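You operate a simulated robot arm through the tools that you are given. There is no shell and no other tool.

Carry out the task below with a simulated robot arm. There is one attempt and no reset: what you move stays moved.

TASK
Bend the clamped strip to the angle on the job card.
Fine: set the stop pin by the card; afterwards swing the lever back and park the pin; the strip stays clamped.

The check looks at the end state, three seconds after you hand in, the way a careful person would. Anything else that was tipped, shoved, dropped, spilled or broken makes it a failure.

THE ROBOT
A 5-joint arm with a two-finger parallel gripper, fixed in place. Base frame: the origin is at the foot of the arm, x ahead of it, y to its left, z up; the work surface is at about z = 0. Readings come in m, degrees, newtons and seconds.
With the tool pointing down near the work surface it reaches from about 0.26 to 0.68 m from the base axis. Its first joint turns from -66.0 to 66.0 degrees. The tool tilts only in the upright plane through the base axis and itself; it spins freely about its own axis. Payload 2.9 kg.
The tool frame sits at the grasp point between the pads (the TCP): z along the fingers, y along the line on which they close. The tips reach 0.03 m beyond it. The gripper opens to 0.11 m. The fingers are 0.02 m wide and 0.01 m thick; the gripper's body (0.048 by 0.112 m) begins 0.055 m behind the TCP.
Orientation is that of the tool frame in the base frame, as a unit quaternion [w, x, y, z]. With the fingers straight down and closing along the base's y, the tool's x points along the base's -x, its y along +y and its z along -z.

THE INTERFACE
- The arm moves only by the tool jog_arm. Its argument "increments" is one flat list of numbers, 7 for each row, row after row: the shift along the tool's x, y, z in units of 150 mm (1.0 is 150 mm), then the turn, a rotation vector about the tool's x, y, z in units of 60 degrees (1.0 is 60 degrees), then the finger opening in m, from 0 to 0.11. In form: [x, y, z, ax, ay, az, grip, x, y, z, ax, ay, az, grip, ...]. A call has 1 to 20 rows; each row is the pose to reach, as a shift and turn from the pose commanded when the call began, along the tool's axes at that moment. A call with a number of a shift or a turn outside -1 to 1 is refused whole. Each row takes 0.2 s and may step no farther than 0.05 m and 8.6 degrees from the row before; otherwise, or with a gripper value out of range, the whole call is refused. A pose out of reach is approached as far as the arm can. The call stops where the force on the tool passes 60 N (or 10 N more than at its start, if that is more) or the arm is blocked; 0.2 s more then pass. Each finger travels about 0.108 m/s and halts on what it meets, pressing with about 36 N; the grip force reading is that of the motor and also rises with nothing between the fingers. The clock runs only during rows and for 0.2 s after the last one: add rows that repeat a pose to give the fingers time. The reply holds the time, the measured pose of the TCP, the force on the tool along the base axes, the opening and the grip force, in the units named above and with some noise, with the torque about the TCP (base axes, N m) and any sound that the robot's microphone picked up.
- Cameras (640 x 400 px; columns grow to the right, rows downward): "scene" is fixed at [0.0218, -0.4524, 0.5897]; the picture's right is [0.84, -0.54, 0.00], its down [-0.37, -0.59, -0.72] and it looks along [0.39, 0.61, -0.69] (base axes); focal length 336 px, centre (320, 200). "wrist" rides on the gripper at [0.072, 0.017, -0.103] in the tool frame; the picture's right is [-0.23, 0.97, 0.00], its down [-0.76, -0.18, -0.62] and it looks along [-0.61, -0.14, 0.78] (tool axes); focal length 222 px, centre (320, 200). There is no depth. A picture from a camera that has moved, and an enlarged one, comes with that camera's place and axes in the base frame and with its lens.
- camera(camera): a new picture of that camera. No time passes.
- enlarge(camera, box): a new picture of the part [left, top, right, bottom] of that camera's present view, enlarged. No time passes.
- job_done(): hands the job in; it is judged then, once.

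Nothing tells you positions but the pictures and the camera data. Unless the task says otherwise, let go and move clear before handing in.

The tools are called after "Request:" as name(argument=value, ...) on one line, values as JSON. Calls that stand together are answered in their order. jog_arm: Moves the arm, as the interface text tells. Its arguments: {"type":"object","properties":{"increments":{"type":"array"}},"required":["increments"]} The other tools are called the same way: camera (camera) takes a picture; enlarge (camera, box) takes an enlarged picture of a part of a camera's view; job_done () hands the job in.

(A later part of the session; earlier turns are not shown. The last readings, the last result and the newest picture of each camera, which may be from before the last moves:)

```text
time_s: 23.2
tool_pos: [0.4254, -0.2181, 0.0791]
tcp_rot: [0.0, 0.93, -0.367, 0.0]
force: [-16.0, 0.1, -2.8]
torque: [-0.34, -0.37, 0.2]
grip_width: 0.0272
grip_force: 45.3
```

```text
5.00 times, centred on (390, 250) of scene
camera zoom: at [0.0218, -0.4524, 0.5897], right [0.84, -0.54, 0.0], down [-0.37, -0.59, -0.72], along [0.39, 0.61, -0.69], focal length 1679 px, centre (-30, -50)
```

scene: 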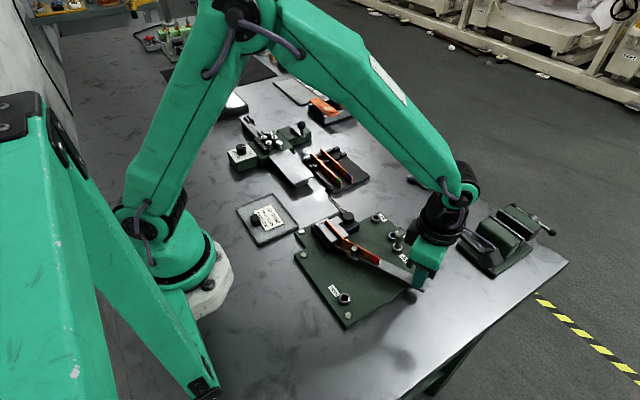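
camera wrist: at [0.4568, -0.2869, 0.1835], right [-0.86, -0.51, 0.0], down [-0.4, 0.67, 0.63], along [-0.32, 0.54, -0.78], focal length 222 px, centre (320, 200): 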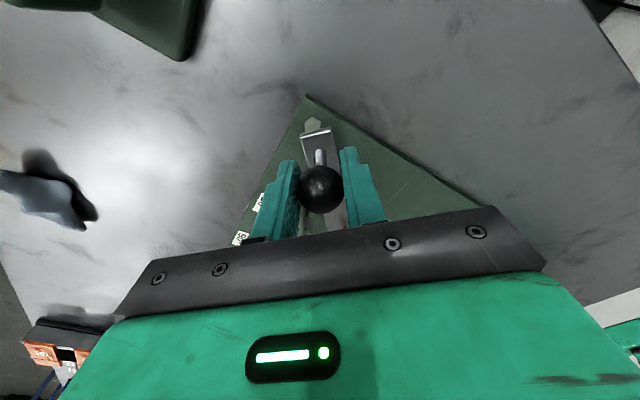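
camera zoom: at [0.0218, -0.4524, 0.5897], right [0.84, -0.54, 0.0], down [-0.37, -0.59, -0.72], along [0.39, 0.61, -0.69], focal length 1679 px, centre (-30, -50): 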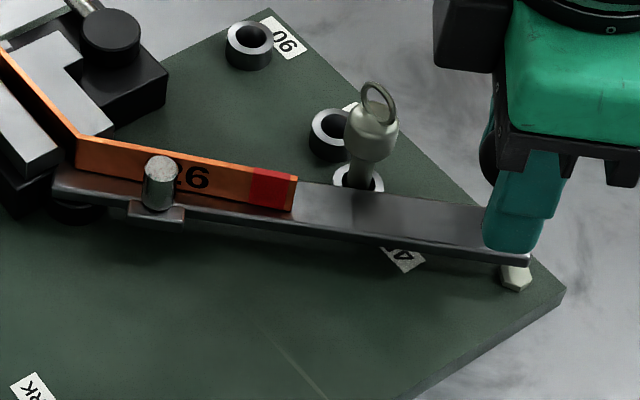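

No stop contact yet (tangential load about 11 N), though the bar now sits at the pin. I'll continue in small steps with a little more inward relief.

Request:
jog_arm(increments=[-0.007, -0.01, 0, 0, 0, -0.008, 0.015, -0.0075, -0.02, 0, 0, 0, -0.0167, 0.015, -0.008, -0.03, 0, 0, 0, -0.025, 0.015, -0.008, -0.04, 0, 0, 0, -0.0333, 0.015, -0.008, -0.04, 0, 0, 0, -0.0333, 0.015])

Request:
enlarge(camera="scene", box=[370, 220, 430, 260])

```text
time_s: 24.4
tool_pos: [0.4276, -0.2128, 0.0797]
tcp_rot: [0.0, 0.937, -0.35, 0.001]
force: [7.7, -19.5, -25.0]
torque: [-0.09, -0.1, 0.04]
grip_width: 0.0276
grip_force: 45.0
```

```text
10.00 times, centred on (400, 240) of scene
camera zoom: at [0.022, -0.4525, 0.5896], right [0.84, -0.54, 0.0], down [-0.37, -0.59, -0.72], along [0.39, 0.61, -0.69], focal length 3358 px, centre (-480, -200)
```

zoom: 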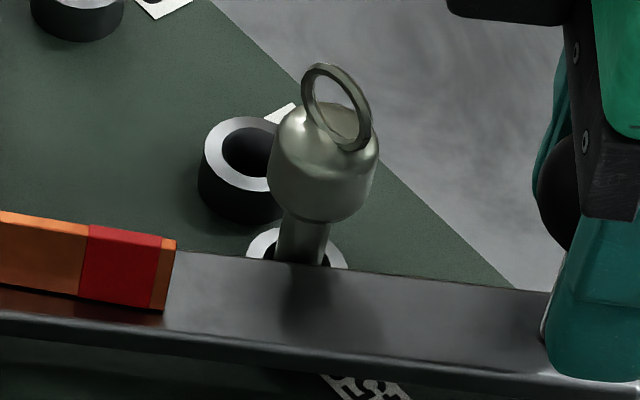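

Request:
camera(camera="wrist")

Request:
enlarge(camera="wrist", box=[240, 110, 400, 250])

Request:
enlarge(camera="scene", box=[400, 200, 480, 280])

```text
taken
camera wrist: at [0.471, -0.2726, 0.1843], right [-0.81, -0.59, 0.0], down [-0.46, 0.63, 0.62], along [-0.36, 0.5, -0.78], focal length 222 px, centre (320, 200)
```

wrist: 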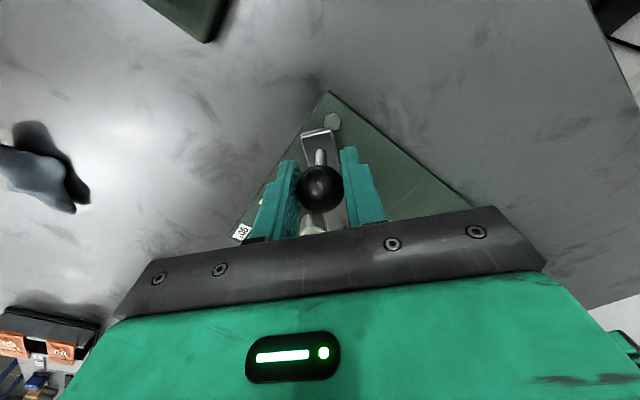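

```text
2.86 times, centred on (320, 180) of wrist
camera zoom: at [0.471, -0.2726, 0.1843], right [-0.81, -0.59, 0.0], down [-0.46, 0.63, 0.62], along [-0.36, 0.5, -0.78], focal length 635 px, centre (320, 257)
```

zoom: 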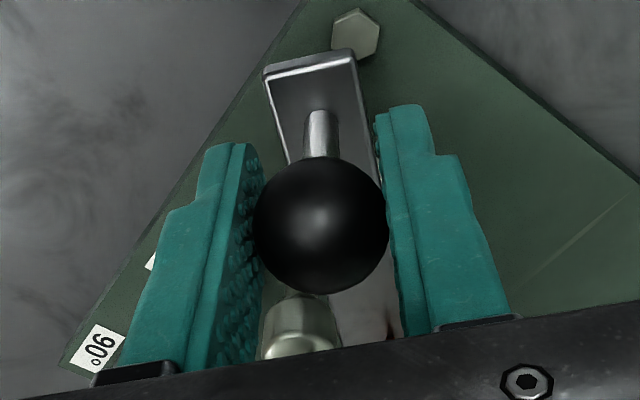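

```text
5.00 times, centred on (440, 240) of scene
camera zoom: at [0.022, -0.4525, 0.5896], right [0.84, -0.54, 0.0], down [-0.37, -0.59, -0.72], along [0.39, 0.61, -0.69], focal length 1679 px, centre (-280, 0)
```

zoom: 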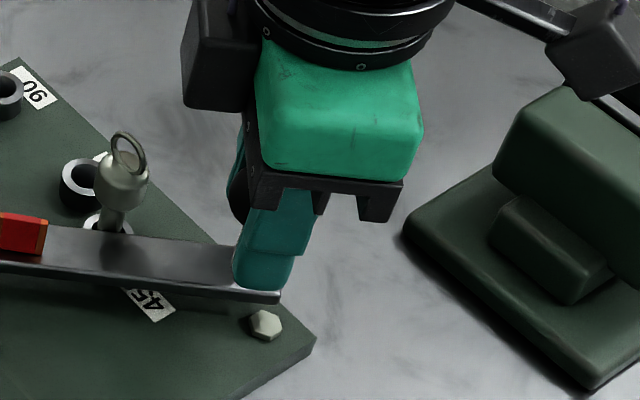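

The bar edge is right at the pin shank at about 49.5°, and the load has turned into a radial/vertical pull. I'll relax outward slightly and step on gently to feel for the stop.

Request:
jog_arm(increments=[0.008, 0.0, 0, 0, 0, 0, 0.015, 0.008, 0, 0, 0, 0, 0, 0.015])

Request:
jog_arm(increments=[0, -0.01, 0, 0, 0, -0.008, 0.015, 0, -0.02, 0, 0, 0, -0.0167, 0.015, 0, -0.02, 0, 0, 0, -0.0167, 0.015])

Request:
enlarge(camera="scene", box=[370, 220, 430, 260])

```text
time_s: 25.0
tool_pos: [0.4291, -0.2126, 0.0813]
tcp_rot: [-0.001, 0.936, -0.351, 0.0]
force: [-1.4, -9.4, -18.7]
torque: [-0.53, -0.59, -0.02]
grip_width: 0.0274
grip_force: 45.1
```

```text
time_s: 25.8
tool_pos: [0.4314, -0.2097, 0.0808]
tcp_rot: [-0.001, 0.94, -0.342, -0.001]
force: [-5.4, -11.1, -4.9]
torque: [0.57, 0.76, 0.31]
grip_width: 0.0273
grip_force: 45.3
```

```text
10.00 times, centred on (400, 240) of scene
camera zoom: at [0.0219, -0.4524, 0.5896], right [0.84, -0.54, 0.0], down [-0.37, -0.59, -0.72], along [0.39, 0.61, -0.69], focal length 3358 px, centre (-480, -200)
```

zoom: 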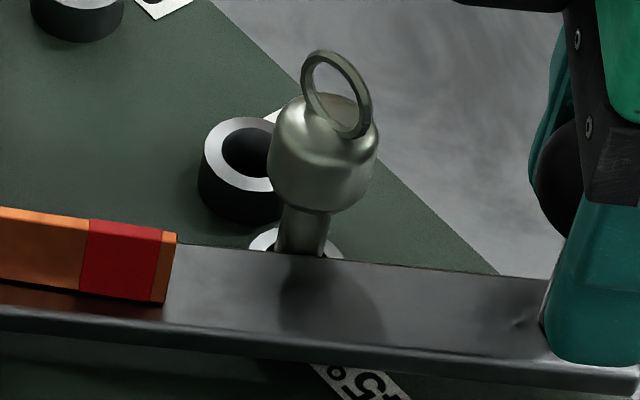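

The bar has met the pin, which is now leaning within its clearance. I'll keep creeping until the stop force is clear.

Request:
jog_arm(increments=[0, -0.01, 0, 0, 0, -0.008, 0.015, 0, -0.02, 0, 0, 0, -0.0167, 0.015, 0, -0.02, 0, 0, 0, -0.0167, 0.015])

Request:
enlarge(camera="scene", box=[370, 220, 430, 260])

```text
time_s: 26.6
tool_pos: [0.4317, -0.2085, 0.081]
tcp_rot: [0.0, 0.942, -0.335, -0.001]
force: [-27.3, -18.1, 5.8]
torque: [-0.47, -0.53, 0.01]
grip_width: 0.0273
grip_force: 44.7
```

```text
10.00 times, centred on (400, 240) of scene
camera zoom: at [0.0217, -0.4524, 0.5897], right [0.84, -0.54, 0.0], down [-0.37, -0.59, -0.72], along [0.39, 0.61, -0.69], focal length 3358 px, centre (-480, -200)
```

zoom: 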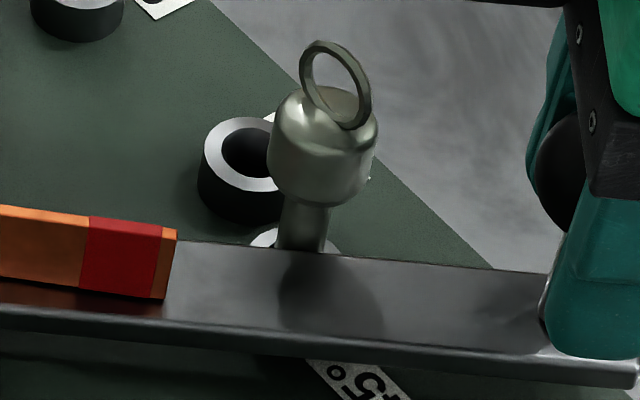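

The tangential force has jumped to about 31 N. One more small step to confirm it's a solid stop.

Request:
jog_arm(increments=[0, -0.006, 0, 0, 0, -0.005, 0.015, 0, -0.012, 0, 0, 0, -0.01, 0.015, 0, -0.012, 0, 0, 0, -0.01, 0.015])

Request:
enlarge(camera="scene", box=[370, 220, 430, 260])

Request:
enlarge(camera="scene", box=[300, 190, 450, 290])

```text
time_s: 27.4
tool_pos: [0.4317, -0.208, 0.0815]
tcp_rot: [-0.001, 0.944, -0.33, -0.002]
force: [-34.6, -22.1, 9.9]
torque: [-0.2, -0.19, -0.08]
grip_width: 0.027
grip_force: 45.2
```

```text
10.00 times, centred on (400, 240) of scene
camera zoom: at [0.0217, -0.4524, 0.5897], right [0.84, -0.54, 0.0], down [-0.37, -0.59, -0.72], along [0.39, 0.61, -0.69], focal length 3358 px, centre (-480, -200)
```

zoom: 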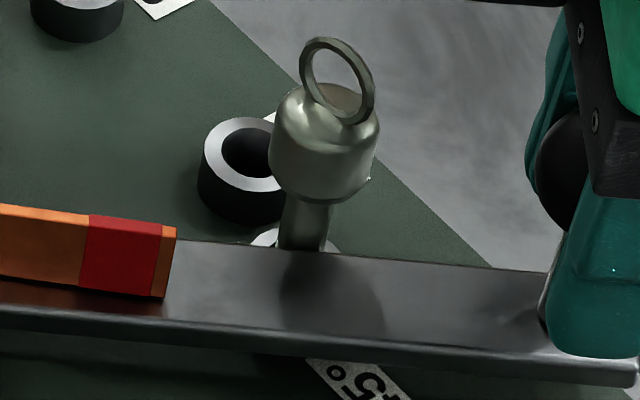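

```text
4.00 times, centred on (375, 240) of scene
camera zoom: at [0.0217, -0.4524, 0.5897], right [0.84, -0.54, 0.0], down [-0.37, -0.59, -0.72], along [0.39, 0.61, -0.69], focal length 1343 px, centre (100, 40)
```

zoom: 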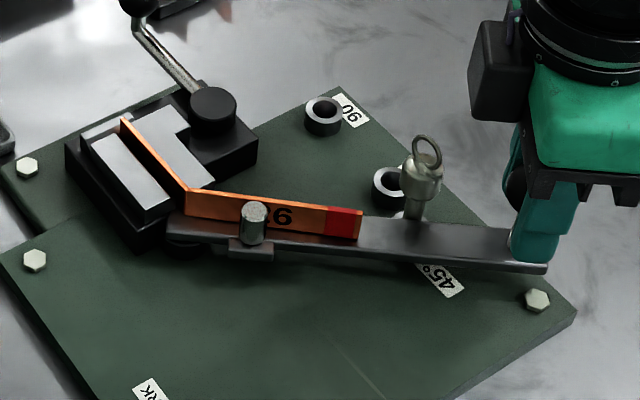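

The bar is firmly against the pin (about 39 N with no further movement). Now I'll swing the lever back along the arc.

Request:
jog_arm(increments=[-0.008, 0.04, 0, 0, 0, 0.0333, 0.015, -0.01, 0.0795, 0, 0, 0, 0.0667, 0.015, -0.018, 0.1587, 0, 0, 0, 0.1333, 0.015, -0.032, 0.237, 0, 0, 0, 0.2, 0.015, -0.051, 0.3142, 0, 0, 0, 0.2667, 0.015, -0.0757, 0.3899, 0, 0, 0, 0.3333, 0.015, -0.1056, 0.4637, 0, 0, 0, 0.4, 0.015])

Request:
enlarge(camera="scene", box=[300, 190, 450, 310])

Request:
camera(camera="wrist")

```text
time_s: 29.0
tool_pos: [0.3784, -0.2514, 0.0809]
tcp_rot: [0.0, 0.855, -0.519, 0.0]
force: [1.8, -4.7, 8.5]
torque: [0.56, 0.31, 0.32]
grip_width: 0.0271
grip_force: 44.6
```

```text
3.33 times, centred on (375, 250) of scene
camera zoom: at [0.0218, -0.4524, 0.5897], right [0.84, -0.54, 0.0], down [-0.37, -0.59, -0.72], along [0.39, 0.61, -0.69], focal length 1119 px, centre (137, 33)
```

zoom: 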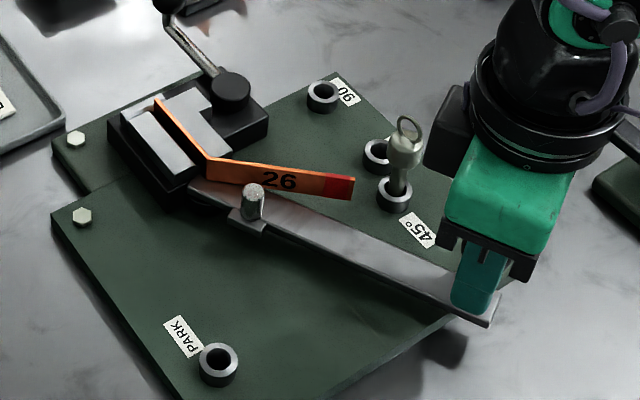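

```text
taken
camera wrist: at [0.3961, -0.3235, 0.1846], right [-0.97, -0.25, 0.0], down [-0.2, 0.76, 0.62], along [-0.15, 0.6, -0.78], focal length 222 px, centre (320, 200)
```

wrist: 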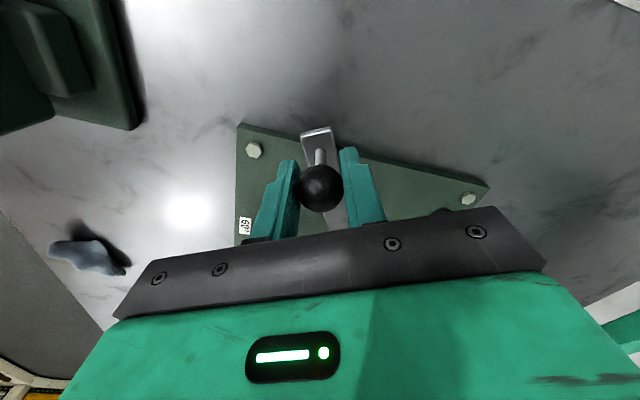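

The strip stayed bent, and the lever is coming back freely. I'll bring it the remaining ~27.5° to its rest position near (0.300, -0.271).

Request:
jog_arm(increments=[-0.0028, 0.0795, 0, 0, 0, 0.0667, 0.015, -0.0111, 0.1587, 0, 0, 0, 0.1333, 0.015, -0.0249, 0.237, 0, 0, 0, 0.2, 0.015, -0.0442, 0.3142, 0, 0, 0, 0.2667, 0.015, -0.0687, 0.3899, 0, 0, 0, 0.3333, 0.015, -0.096, 0.4637, 0, 0, 0, 0.4, 0.015, -0.125, 0.5236, 0, 0, 0, 0.458, 0.015, -0.125, 0.5236, 0, 0, 0, 0.458, 0.015])

Request:
enlarge(camera="scene", box=[290, 190, 450, 330])

```text
time_s: 30.8
tool_pos: [0.2995, -0.2711, 0.0809]
tcp_rot: [0.0, -0.707, 0.707, 0.0]
force: [-2.5, 4.0, 14.8]
torque: [0.37, 0.04, 0.15]
grip_width: 0.0273
grip_force: 44.9
```

```text
2.86 times, centred on (370, 260) of scene
camera zoom: at [0.0217, -0.4523, 0.5897], right [0.84, -0.54, 0.0], down [-0.37, -0.59, -0.72], along [0.39, 0.61, -0.69], focal length 959 px, centre (177, 29)
```

zoom: 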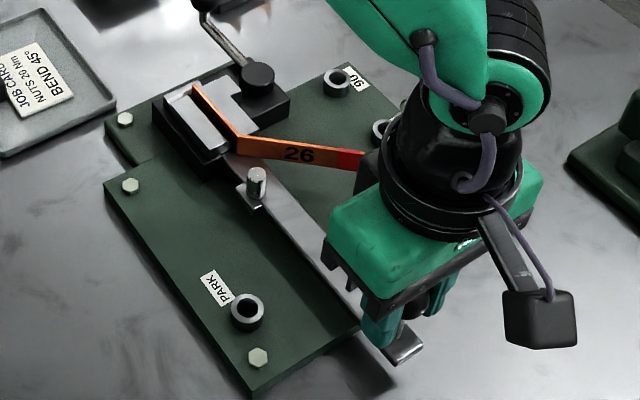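

The lever is back at its starting position. I'll release, rise straight up and inspect the strip.

Request:
jog_arm(increments=[0, 0, 0, 0, 0, 0, 0.045, 0, 0, 0, 0, 0, 0, 0.06, 0, 0, 0, 0, 0, 0, 0.06, 0, 0, -0.2, 0, 0, 0, 0.06, 0, 0, -0.45, 0, 0, 0, 0.06, 0, 0, -0.7, 0, 0, 0, 0.06, 0, 0, -1.0, 0, 0, 0, 0.06, 0, 0, -1.0, 0, 0, 0, 0.06])

Request:
camera(camera="wrist")

Request:
enlarge(camera="scene", box=[290, 190, 450, 330])

```text
time_s: 32.6
tool_pos: [0.3, -0.2722, 0.2313]
tcp_rot: [0.0, 0.708, -0.706, 0.0]
force: [0.4, 0.5, -0.7]
torque: [-0.02, -0.01, 0.01]
grip_width: 0.0599
grip_force: 0.1
```

```text
taken
camera wrist: at [0.2819, -0.3446, 0.3353], right [-0.97, 0.23, 0.0], down [0.18, 0.76, 0.62], along [0.14, 0.61, -0.78], focal length 222 px, centre (320, 200)
```

wrist: 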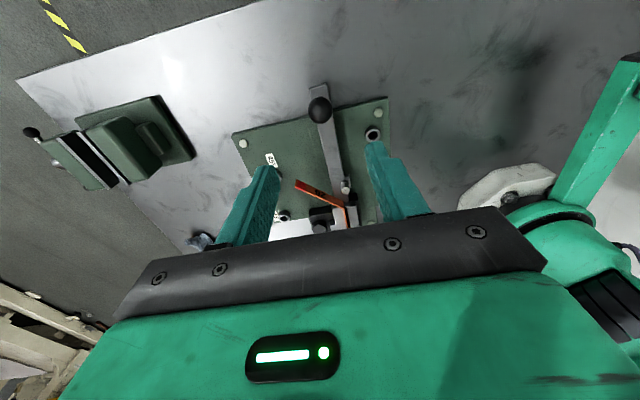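

```text
2.86 times, centred on (370, 260) of scene
camera zoom: at [0.0218, -0.4524, 0.5897], right [0.84, -0.54, 0.0], down [-0.37, -0.59, -0.72], along [0.39, 0.61, -0.69], focal length 959 px, centre (177, 29)
```

zoom: 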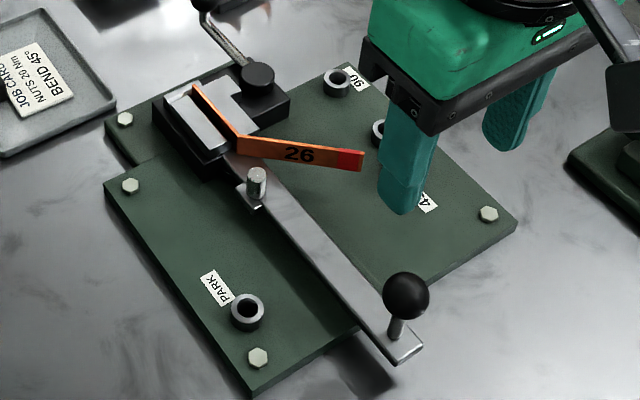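

The lever sits exactly where it started and the strip holds its bend. Now back over the pin at 45°, spinning the gripper back to its earlier orientation.

Request:
jog_arm(increments=[-0.09, -0.08, 0.0, 0, 0, 0.125, 0.06, -0.18, -0.16, 0.0, 0, 0, 0.25, 0.06, -0.27, -0.24, 0.0, 0, 0, 0.375, 0.06, -0.36, -0.32, 0.0, 0, 0, 0.5, 0.06, -0.45, -0.41, 0.0, 0, 0, 0.625, 0.06, -0.54, -0.49, 0.0, 0, 0, 0.75, 0.06, -0.63, -0.57, 0.0, 0, 0, 0.875, 0.05, -0.72, -0.653, 0.0, 0, 0, 1.0, 0.05, -0.72, -0.653, 0.0, 0, 0, 1.0, 0.05])

Request:
jog_arm(increments=[0, 0, 0, 0, 0, 0.125, 0.05, 0, 0, 0, 0, 0, 0.25, 0.05, 0, 0, 0, 0, 0, 0.375, 0.05, 0, 0, 0, 0, 0, 0.5, 0.05, 0, 0, 0, 0, 0, 0.5, 0.05])

Request:
camera(camera="wrist")

Request:
enlarge(camera="wrist", box=[240, 40, 440, 165])

```text
time_s: 34.6
tool_pos: [0.3994, -0.1622, 0.231]
tcp_rot: [0.0, -0.26, 0.966, 0.001]
force: [0.1, -0.5, -1.2]
torque: [0.02, -0.02, 0.0]
grip_width: 0.0501
grip_force: 0.1
```

```text
time_s: 35.8
tool_pos: [0.3985, -0.1627, 0.2316]
tcp_rot: [0.0, 0.0, 1.0, 0.0]
force: [-0.7, 0.1, -0.1]
torque: [-0.03, -0.01, 0.01]
grip_width: 0.0502
grip_force: 0.1
```

```text
taken
camera wrist: at [0.3241, -0.1456, 0.3341], right [0.23, 0.97, 0.0], down [0.76, -0.18, 0.62], along [0.61, -0.14, -0.78], focal length 222 px, centre (320, 200)
```

wrist: 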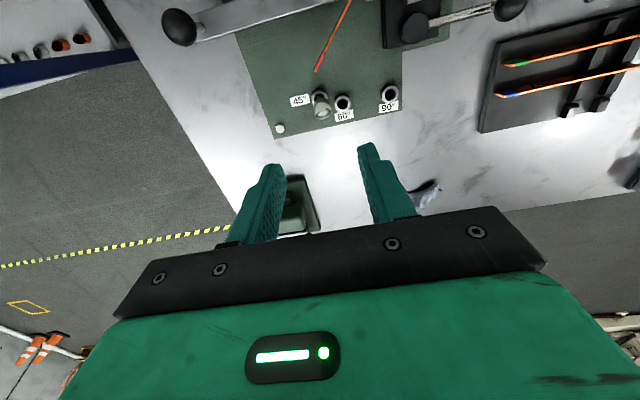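

```text
3.20 times, centred on (340, 102) of wrist
camera zoom: at [0.3241, -0.1456, 0.3341], right [0.23, 0.97, 0.0], down [0.76, -0.18, 0.62], along [0.61, -0.14, -0.78], focal length 711 px, centre (256, 512)
```

zoom: 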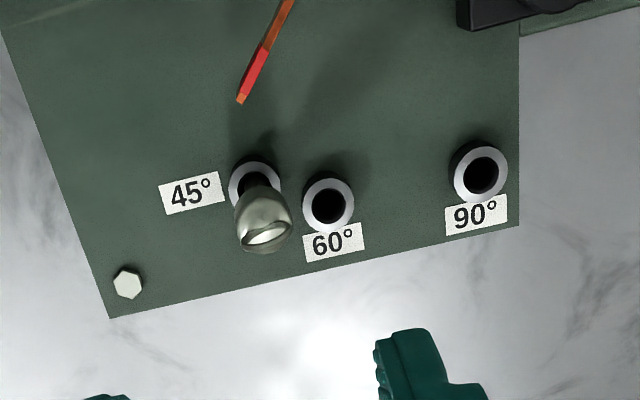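

From overhead the free leg of the strip measures about 45°. The pin looks slightly leaned in its bushing after taking the lever, so I'll check that in the scene view.

Request:
enlarge(camera="scene", box=[370, 210, 430, 260])

Request:
enlarge(camera="wrist", box=[280, 75, 360, 125])

```text
8.00 times, centred on (400, 235) of scene
camera zoom: at [0.0218, -0.4524, 0.5897], right [0.84, -0.54, 0.0], down [-0.37, -0.59, -0.72], along [0.39, 0.61, -0.69], focal length 2686 px, centre (-320, -80)
```

zoom: 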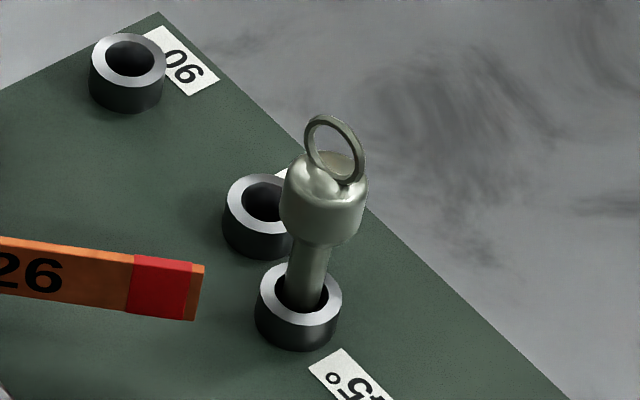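

```text
8.00 times, centred on (320, 100) of wrist
camera zoom: at [0.3241, -0.1456, 0.3341], right [0.23, 0.97, 0.0], down [0.76, -0.18, 0.62], along [0.61, -0.14, -0.78], focal length 1777 px, centre (320, 1000)
```

zoom: 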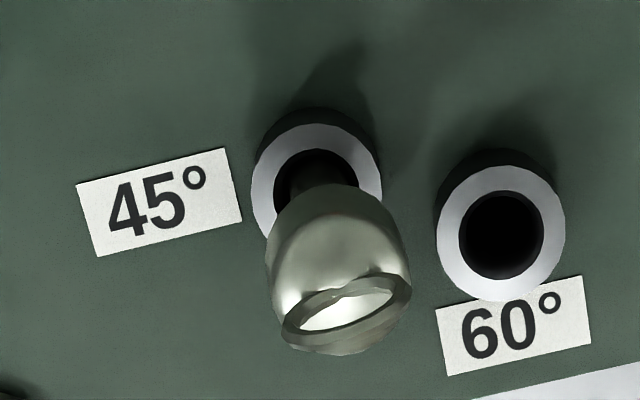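

The pin leans about 4° away from the lever, within its clearance. I'll spin the gripper +35° so the pads close along the lean and straighten the pin, and lower to an intermediate height first.

Request:
jog_arm(increments=[0.005, -0.007, 0.05, 0, 0, 0.117, 0.05, 0.005, -0.007, 0.15, 0, 0, 0.233, 0.05, 0.005, -0.007, 0.3, 0, 0, 0.35, 0.05, 0.005, -0.007, 0.45, 0, 0, 0.467, 0.05, 0.005, -0.007, 0.55, 0, 0, 0.583, 0.05, 0.005, -0.007, 0.65, 0, 0, 0.583, 0.05, 0.005, -0.007, 0.65, 0, 0, 0.583, 0.05])

Request:
enlarge(camera="wrist", box=[220, 90, 420, 215])

Request:
enlarge(camera="scene", box=[340, 170, 460, 270])

```text
time_s: 37.4
tool_pos: [0.3965, -0.1648, 0.1337]
tcp_rot: [0.001, 0.3, 0.954, 0.0]
force: [-0.6, -0.9, -0.7]
torque: [0.0, 0.0, 0.02]
grip_width: 0.0501
grip_force: 0.0
```

```text
3.20 times, centred on (320, 152) of wrist
camera zoom: at [0.3458, -0.1085, 0.2372], right [0.74, 0.67, 0.0], down [0.52, -0.58, 0.62], along [0.42, -0.46, -0.78], focal length 711 px, centre (320, 352)
```

zoom: 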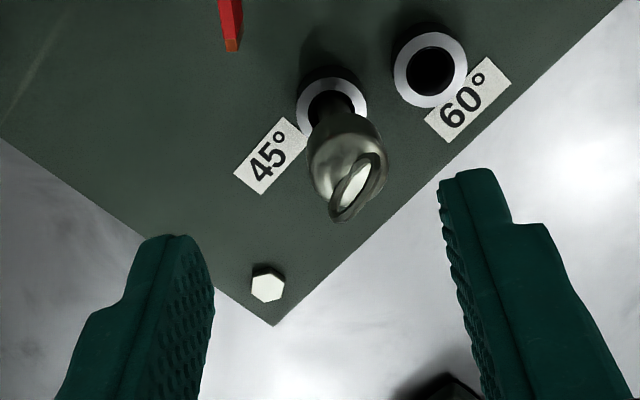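

```text
4.00 times, centred on (400, 220) of scene
camera zoom: at [0.0218, -0.4524, 0.5897], right [0.84, -0.54, 0.0], down [-0.37, -0.59, -0.72], along [0.39, 0.61, -0.69], focal length 1343 px, centre (0, 120)
```

zoom: 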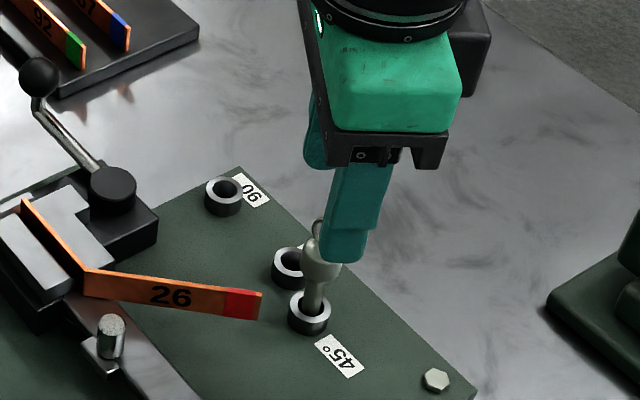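

The bushing is about 2.5 mm along the closing axis from the TCP. I'll correct, descend to grip height and close.

Request:
jog_arm(increments=[-0.005, 0.0167, 0.1, 0, 0, 0, 0.05, -0.005, 0.0167, 0.2, 0, 0, 0, 0.05, -0.005, 0.0167, 0.3, 0, 0, 0, 0.05, -0.005, 0.0167, 0.38, 0, 0, 0, 0.05, -0.005, 0.0167, 0.44, 0, 0, 0, 0.05, -0.005, 0.0167, 0.44, 0, 0, 0, 0.05])

Request:
enlarge(camera="wrist", box=[220, 90, 420, 215])

Request:
enlarge(camera="scene", box=[340, 170, 460, 270])

```text
time_s: 38.8
tool_pos: [0.4005, -0.1625, 0.0678]
tcp_rot: [0.0, 0.3, 0.954, 0.001]
force: [-0.2, -0.4, -0.1]
torque: [0.02, -0.02, -0.01]
grip_width: 0.05
grip_force: 0.2
```

```text
3.20 times, centred on (320, 152) of wrist
camera zoom: at [0.3489, -0.1075, 0.1716], right [0.74, 0.67, 0.0], down [0.52, -0.58, 0.62], along [0.42, -0.46, -0.78], focal length 711 px, centre (320, 352)
```

zoom: 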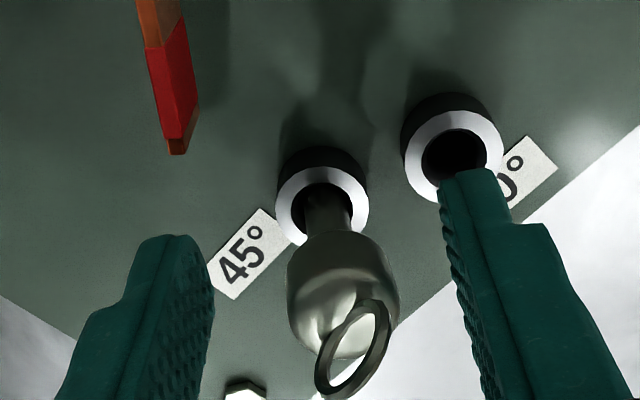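

```text
4.00 times, centred on (400, 220) of scene
camera zoom: at [0.0218, -0.4524, 0.5897], right [0.84, -0.54, 0.0], down [-0.37, -0.59, -0.72], along [0.39, 0.61, -0.69], focal length 1343 px, centre (0, 120)
```

zoom: 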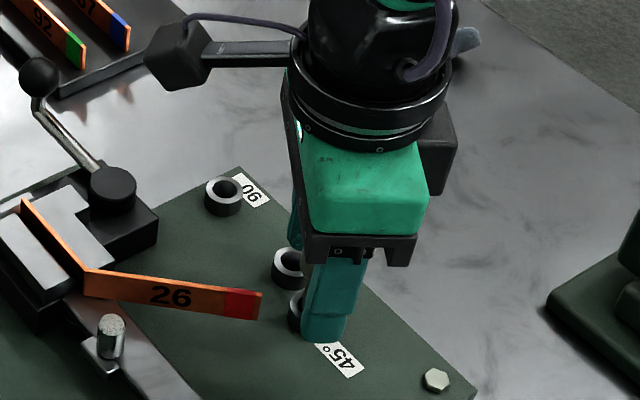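

Request:
jog_arm(increments=[0, 0, 0, 0, 0, 0, 0.03, 0, 0, 0, 0, 0, 0, 0.01, 0, 0, 0, 0, 0, 0, 0.01, 0, 0, 0, 0, 0, 0, 0.01])

Request:
enlarge(camera="wrist", box=[220, 90, 420, 215])

```text
time_s: 39.8
tool_pos: [0.3995, -0.1639, 0.0686]
tcp_rot: [0.0, 0.3, 0.954, 0.0]
force: [0.5, -0.9, -0.2]
torque: [0.0, 0.02, 0.01]
grip_width: 0.0196
grip_force: 35.9
```

```text
3.20 times, centred on (320, 152) of wrist
camera zoom: at [0.349, -0.1075, 0.1718], right [0.74, 0.67, 0.0], down [0.52, -0.58, 0.62], along [0.42, -0.46, -0.78], focal length 711 px, centre (320, 352)
```

zoom: 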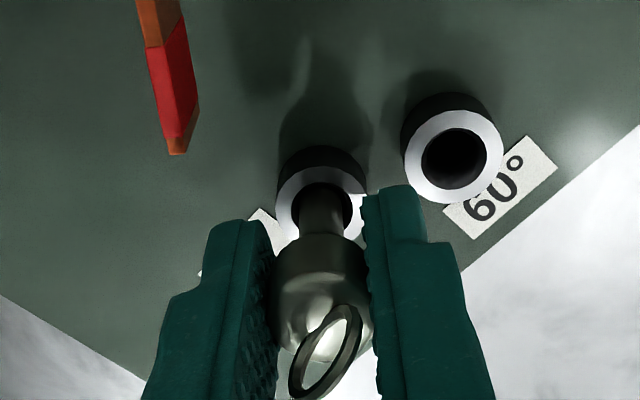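

The pin is straightened and gripped. Lifting it straight up.

Request:
jog_arm(increments=[0, 0, -0.07, 0, 0, 0, 0.01, 0, 0, -0.15, 0, 0, 0, 0.01, 0, 0, -0.3, 0, 0, 0, 0.01, 0, 0, -0.5, 0, 0, 0, 0.01, 0, 0, -0.75, 0, 0, 0, 0.01, 0, 0, -0.75, 0, 0, 0, 0.01])

Request:
enlarge(camera="wrist", box=[220, 90, 420, 215])

Request:
enlarge(camera="scene", box=[340, 120, 500, 270])

```text
time_s: 41.2
tool_pos: [0.401, -0.1632, 0.1796]
tcp_rot: [0.0, 0.3, 0.954, 0.0]
force: [0.3, -0.8, 0.0]
torque: [0.01, -0.01, 0.0]
grip_width: 0.0197
grip_force: 35.7
```

```text
3.20 times, centred on (320, 152) of wrist
camera zoom: at [0.3488, -0.1077, 0.283], right [0.74, 0.67, 0.0], down [0.52, -0.58, 0.62], along [0.42, -0.46, -0.78], focal length 711 px, centre (320, 352)
```

zoom: 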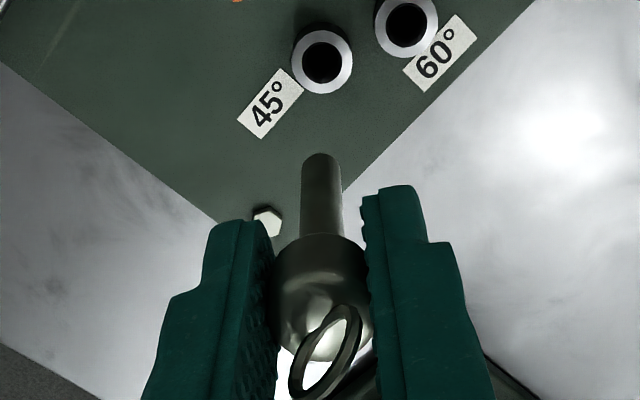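

```text
2.67 times, centred on (420, 195) of scene
camera zoom: at [0.0218, -0.4524, 0.5897], right [0.84, -0.54, 0.0], down [-0.37, -0.59, -0.72], along [0.39, 0.61, -0.69], focal length 895 px, centre (53, 213)
```

zoom: 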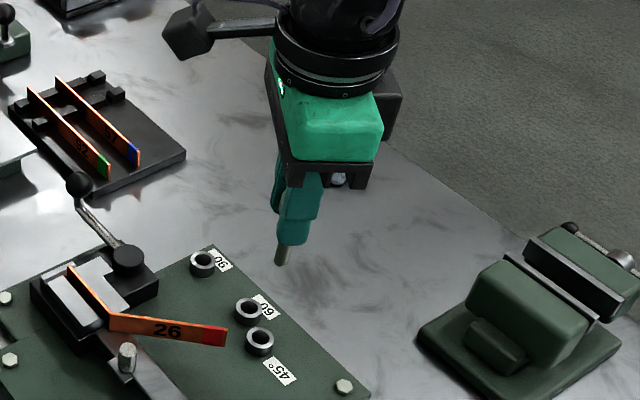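

The pin is free. I'll carry it back over PARK while spinning the gripper back by 35°.

Request:
jog_arm(increments=[0.127, -0.1415, 0, 0, 0, -0.097, 0.01, 0.254, -0.283, 0, 0, 0, -0.194, 0.01, 0.38, -0.4245, 0, 0, 0, -0.291, 0.01, 0.507, -0.566, 0, 0, 0, -0.388, 0.01, 0.634, -0.7075, 0, 0, 0, -0.485, 0.01, 0.761, -0.849, 0, 0, 0, -0.583, 0.01, 0.761, -0.849, 0, 0, 0, -0.583, 0.01])

Request:
enlarge(camera="wrist", box=[240, 90, 400, 190])

Request:
camera(camera="scene")

```text
time_s: 42.8
tool_pos: [0.233, -0.201, 0.1796]
tcp_rot: [0.0, -0.002, 1.0, 0.0]
force: [-0.8, -0.4, -0.9]
torque: [-0.02, -0.01, -0.01]
grip_width: 0.0198
grip_force: 36.0
```

```text
4.00 times, centred on (320, 140) of wrist
camera zoom: at [0.1591, -0.1844, 0.2824], right [0.22, 0.97, 0.0], down [0.76, -0.18, 0.62], along [0.61, -0.14, -0.78], focal length 888 px, centre (320, 440)
```

zoom: 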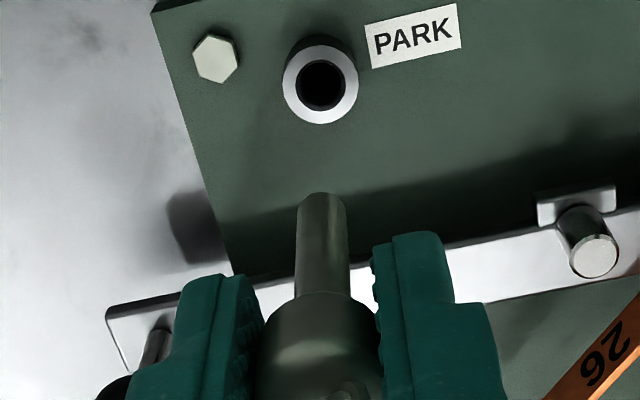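

```text
taken
```

scene: 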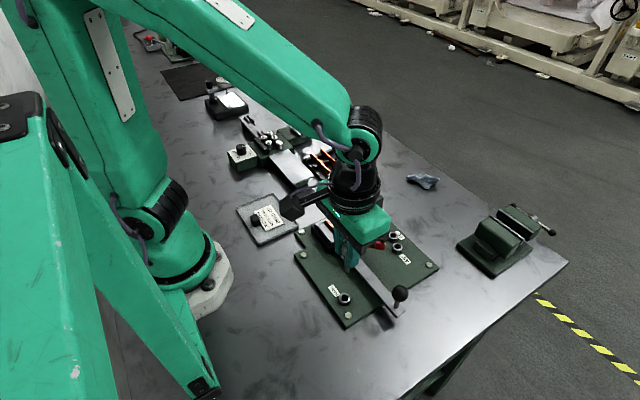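

PARK is about 1.5 mm ahead of its template position. I'll correct and lower until the tip is just above the bushing.

Request:
jog_arm(increments=[-0.01, 0, 0.1, 0, 0, 0, 0.01, -0.01, 0, 0.25, 0, 0, 0, 0.01, -0.01, 0, 0.4, 0, 0, 0, 0.01, -0.01, 0, 0.48, 0, 0, 0, 0.01, -0.01, 0, 0.48, 0, 0, 0, 0.01])

Request:
enlarge(camera="wrist", box=[240, 90, 400, 190])

Request:
enlarge(camera="scene", box=[310, 250, 380, 320])

```text
time_s: 44.0
tool_pos: [0.2338, -0.2014, 0.1064]
tcp_rot: [0.0, -0.001, 1.0, 0.001]
force: [0.6, -0.1, -0.9]
torque: [0.02, 0.04, 0.02]
grip_width: 0.0199
grip_force: 36.1
```

```text
4.00 times, centred on (320, 140) of wrist
camera zoom: at [0.1602, -0.1847, 0.2104], right [0.23, 0.97, 0.0], down [0.76, -0.18, 0.62], along [0.61, -0.14, -0.78], focal length 888 px, centre (320, 440)
```

zoom: 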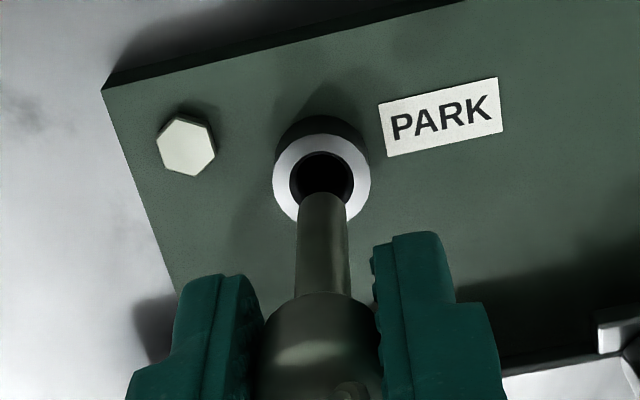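

```text
5.71 times, centred on (345, 285) of scene
camera zoom: at [0.0218, -0.4524, 0.5897], right [0.84, -0.54, 0.0], down [-0.37, -0.59, -0.72], along [0.39, 0.61, -0.69], focal length 1919 px, centre (177, -286)
```

zoom: 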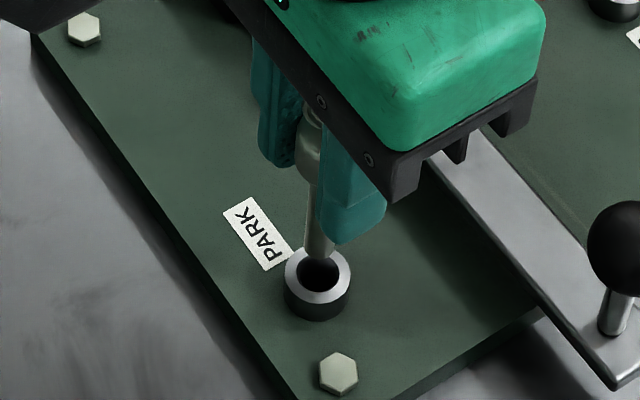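

Request:
jog_arm(increments=[0.004, 0.002, 0.04, 0, 0, 0, 0.01, 0.004, 0.002, 0.08, 0, 0, 0, 0.01, 0.004, 0.002, 0.12, 0, 0, 0, 0.01, 0.004, 0.002, 0.12, 0, 0, 0, 0.01])

Request:
enlarge(camera="wrist", box=[240, 90, 400, 190])

Request:
enlarge(camera="scene", box=[320, 260, 370, 310])

```text
time_s: 45.0
tool_pos: [0.2336, -0.2013, 0.0898]
tcp_rot: [0.0, -0.001, 1.0, 0.0]
force: [0.7, -0.4, 0.0]
torque: [-0.02, -0.05, 0.01]
grip_width: 0.0198
grip_force: 36.2
```

```text
4.00 times, centred on (320, 140) of wrist
camera zoom: at [0.16, -0.1839, 0.1926], right [0.23, 0.97, 0.0], down [0.76, -0.18, 0.62], along [0.61, -0.14, -0.78], focal length 888 px, centre (320, 440)
```

zoom: 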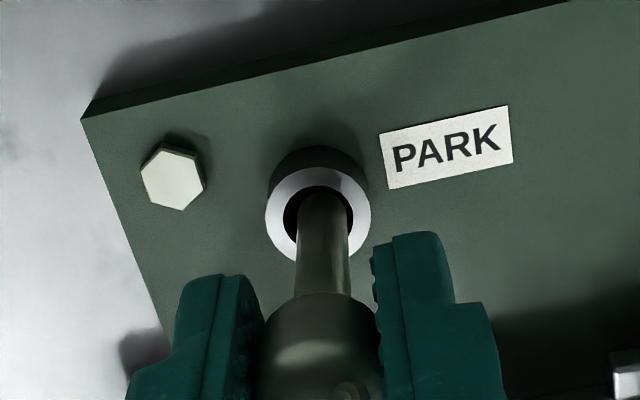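

```text
8.00 times, centred on (345, 285) of scene
camera zoom: at [0.0218, -0.4524, 0.5897], right [0.84, -0.54, 0.0], down [-0.37, -0.59, -0.72], along [0.39, 0.61, -0.69], focal length 2686 px, centre (120, -480)
```

zoom: 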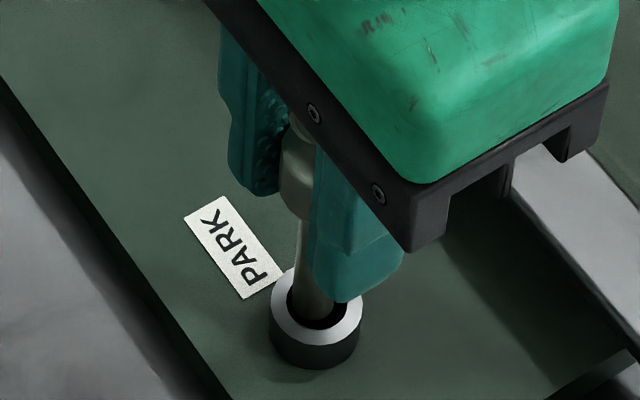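

The tip has entered PARK's bushing cleanly. I'll trim slightly and lower to seated depth.

Request:
jog_arm(increments=[0, -0.004, 0.03, 0, 0, 0, 0.01, 0, -0.004, 0.06, 0, 0, 0, 0.01, 0, -0.004, 0.09, 0, 0, 0, 0.01, 0, -0.004, 0.12, 0, 0, 0, 0.01, 0, -0.004, 0.135, 0, 0, 0, 0.01, 0, -0.004, 0.135, 0, 0, 0, 0.01])

Request:
enlarge(camera="wrist", box=[240, 90, 400, 190])

Request:
enlarge(camera="scene", box=[320, 260, 370, 310])

```text
time_s: 46.4
tool_pos: [0.2331, -0.2019, 0.07]
tcp_rot: [0.0, -0.001, 1.0, 0.0]
force: [0.4, 0.4, -0.7]
torque: [0.0, 0.01, 0.04]
grip_width: 0.0198
grip_force: 36.3
```

```text
4.00 times, centred on (320, 140) of wrist
camera zoom: at [0.1601, -0.1849, 0.1733], right [0.23, 0.97, 0.0], down [0.76, -0.18, 0.62], along [0.61, -0.14, -0.78], focal length 888 px, centre (320, 440)
```

zoom: 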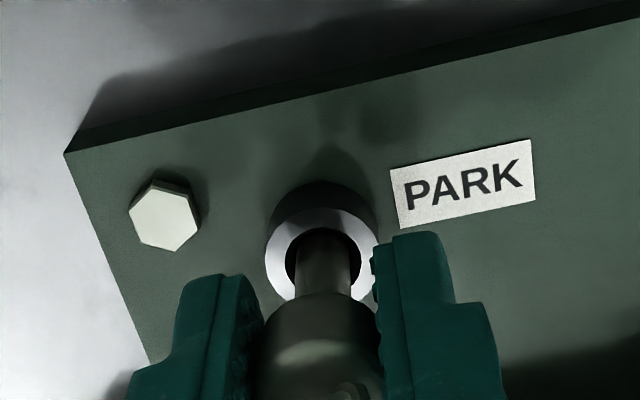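

```text
8.00 times, centred on (345, 285) of scene
camera zoom: at [0.0218, -0.4524, 0.5897], right [0.84, -0.54, 0.0], down [-0.37, -0.59, -0.72], along [0.39, 0.61, -0.69], focal length 2686 px, centre (120, -480)
```

zoom: 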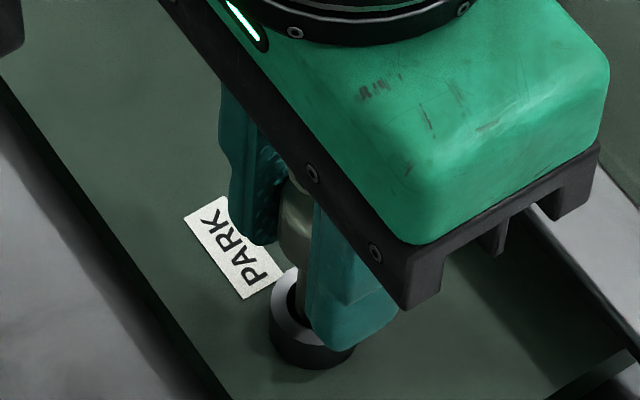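

Nearly seated, with no contact force. I'll lower another 1.5 mm, release and rise straight up.

Request:
jog_arm(increments=[0, 0, 0.005, 0, 0, 0, 0.01, 0, 0, 0.01, 0, 0, 0, 0.01, 0, 0, 0.01, 0, 0, 0, 0.01])

Request:
jog_arm(increments=[0, 0, 0, 0, 0, 0, 0.03, 0, 0, 0, 0, 0, 0, 0.05, 0, 0, 0, 0, 0, 0, 0.05, 0, 0, -0.15, 0, 0, 0, 0.05, 0, 0, -0.4, 0, 0, 0, 0.05, 0, 0, -0.7, 0, 0, 0, 0.05, 0, 0, -1.0, 0, 0, 0, 0.05, 0, 0, -1.0, 0, 0, 0, 0.05])

Request:
camera(camera="wrist")

Request:
enlarge(camera="scene", box=[290, 190, 450, 330])

Request:
enlarge(camera="wrist", box=[240, 60, 500, 220])

```text
time_s: 47.2
tool_pos: [0.2342, -0.202, 0.0683]
tcp_rot: [0.0, -0.001, 1.0, 0.001]
force: [-0.7, -0.1, 2.2]
torque: [-0.01, 0.02, -0.01]
grip_width: 0.02
grip_force: 35.7
```

```text
time_s: 49.0
tool_pos: [0.2318, -0.2025, 0.2187]
tcp_rot: [0.0, -0.001, 1.0, 0.001]
force: [0.3, 0.5, 0.8]
torque: [0.0, 0.01, 0.01]
grip_width: 0.0503
grip_force: 0.1
```

```text
taken
camera wrist: at [0.1585, -0.1856, 0.322], right [0.23, 0.97, 0.0], down [0.76, -0.18, 0.62], along [0.61, -0.14, -0.78], focal length 222 px, centre (320, 200)
```

wrist: 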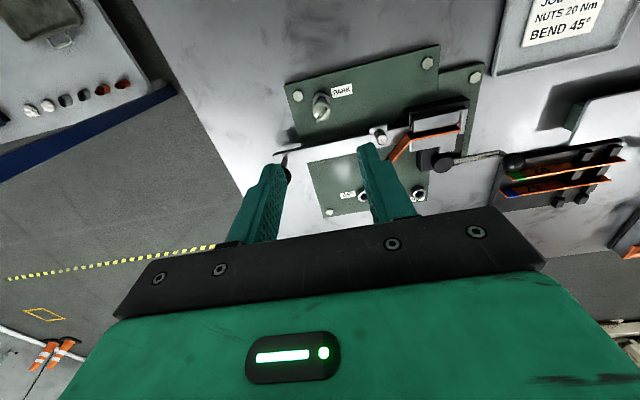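

```text
2.86 times, centred on (370, 260) of scene
camera zoom: at [0.0218, -0.4524, 0.5897], right [0.84, -0.54, 0.0], down [-0.37, -0.59, -0.72], along [0.39, 0.61, -0.69], focal length 959 px, centre (177, 29)
```

zoom: 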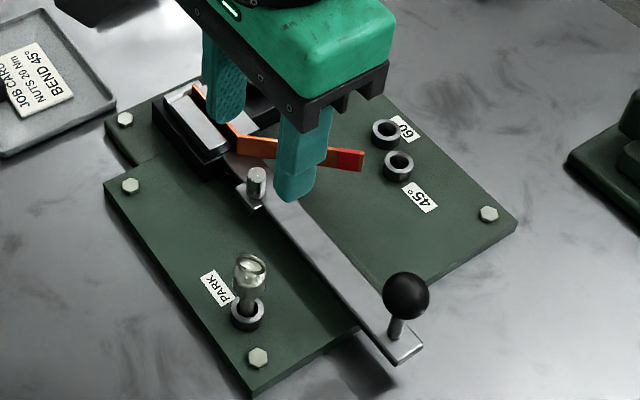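

```text
2.46 times, centred on (370, 140) of wrist
camera zoom: at [0.1585, -0.1856, 0.322], right [0.23, 0.97, 0.0], down [0.76, -0.18, 0.62], along [0.61, -0.14, -0.78], focal length 547 px, centre (197, 348)
```

zoom: 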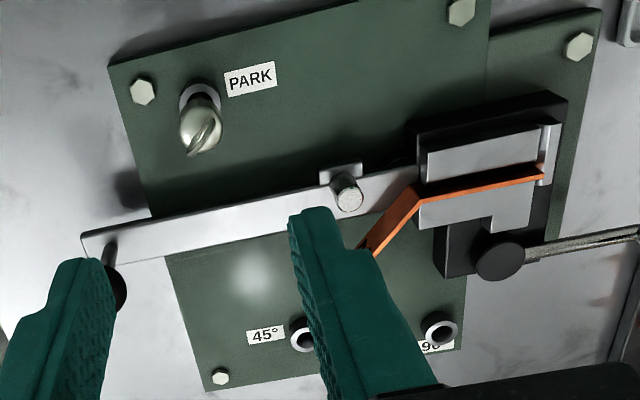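

The pin is back in PARK but looks as if it leans a little, so I'll check closely.

Request:
enlarge(camera="scene", box=[320, 260, 370, 310])

Request:
enlarge(camera="wrist", box=[280, 70, 360, 140])

```text
8.00 times, centred on (345, 285) of scene
camera zoom: at [0.0218, -0.4524, 0.5897], right [0.84, -0.54, 0.0], down [-0.37, -0.59, -0.72], along [0.39, 0.61, -0.69], focal length 2686 px, centre (120, -480)
```

zoom: 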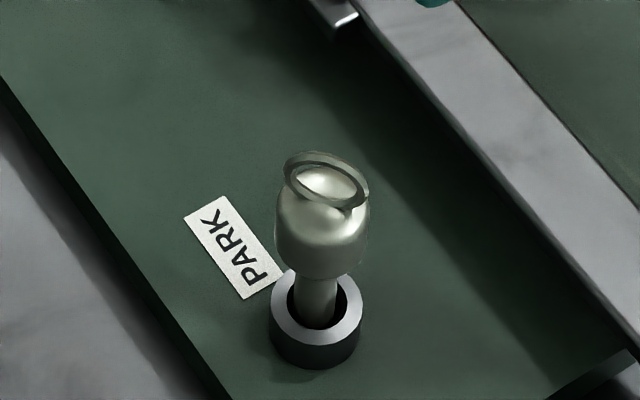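

```text
5.71 times, centred on (320, 105) of wrist
camera zoom: at [0.1585, -0.1856, 0.322], right [0.23, 0.97, 0.0], down [0.76, -0.18, 0.62], along [0.61, -0.14, -0.78], focal length 1269 px, centre (320, 743)
```

zoom: 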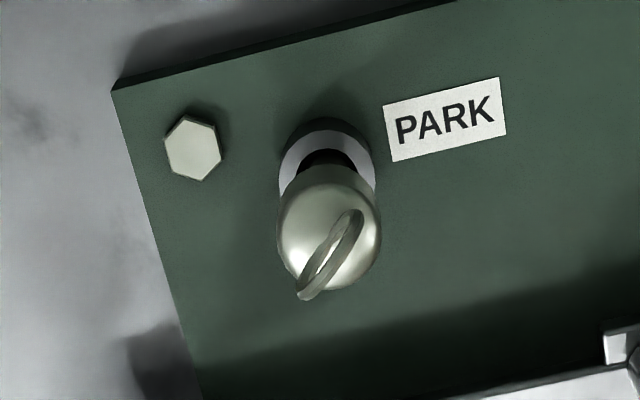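

The pin stands upright and seated; only its ring is turned. I'll move clear and verify the bend angle from above.

Request:
jog_arm(increments=[-0.1, 0.1, -0.1, 0, 0, 0, 0.06, -0.25, 0.25, -0.2, 0, 0, 0, 0.08, -0.4, 0.4, -0.2, 0, 0, 0, 0.1, -0.55, 0.55, -0.2, 0, 0, 0, 0.11, -0.7, 0.7, -0.2, 0, 0, 0, 0.11, -0.85, 0.85, -0.2, 0, 0, 0, 0.11, -0.85, 0.95, -0.2, 0, 0, 0, 0.11, -0.85, 0.95, -0.2, 0, 0, 0, 0.11])

Request:
camera(camera="wrist")

Request:
enlarge(camera="wrist", box=[140, 0, 340, 125])

Request:
camera(camera="scene")

Request:
enlarge(camera="scene", box=[300, 195, 400, 265])

```text
time_s: 50.8
tool_pos: [0.3611, -0.0578, 0.2497]
tcp_rot: [0.001, -0.001, 1.0, 0.0]
force: [-0.1, 0.3, 0.3]
torque: [-0.01, -0.01, 0.0]
grip_width: 0.1098
grip_force: 0.1
```

```text
taken
camera wrist: at [0.2872, -0.0405, 0.3522], right [0.23, 0.97, 0.0], down [0.76, -0.18, 0.62], along [0.61, -0.14, -0.78], focal length 222 px, centre (320, 200)
```

wrist: 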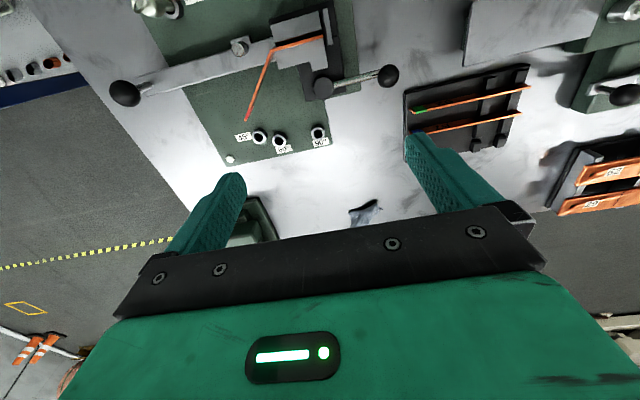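

```text
3.20 times, centred on (240, 62) of wrist
camera zoom: at [0.2872, -0.0405, 0.3522], right [0.23, 0.97, 0.0], down [0.76, -0.18, 0.62], along [0.61, -0.14, -0.78], focal length 711 px, centre (576, 640)
```

zoom: 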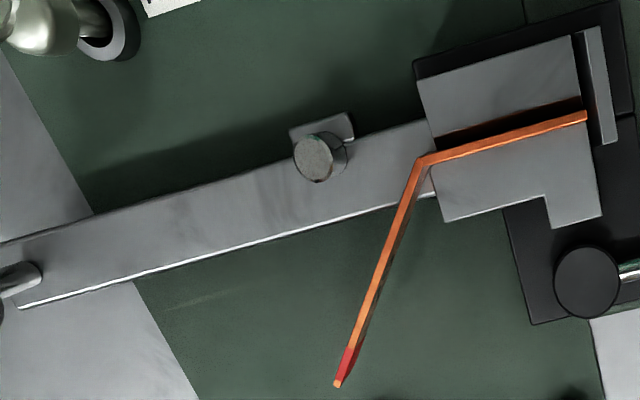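

```text
taken
```

scene: 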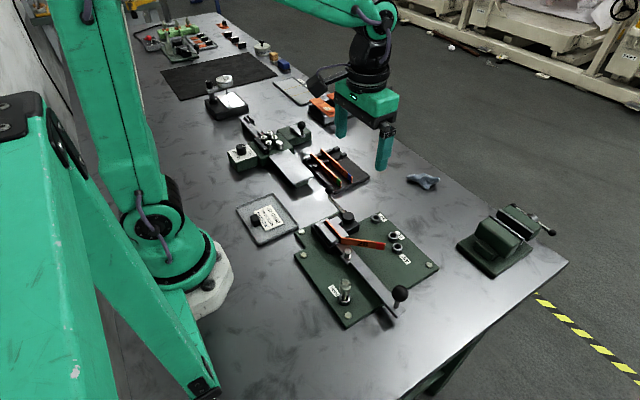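

```text
5.71 times, centred on (350, 230) of scene
camera zoom: at [0.0218, -0.4524, 0.5897], right [0.84, -0.54, 0.0], down [-0.37, -0.59, -0.72], along [0.39, 0.61, -0.69], focal length 1919 px, centre (149, 29)
```

zoom: 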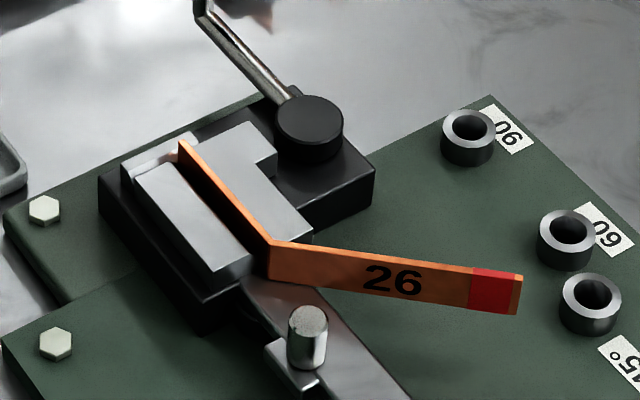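

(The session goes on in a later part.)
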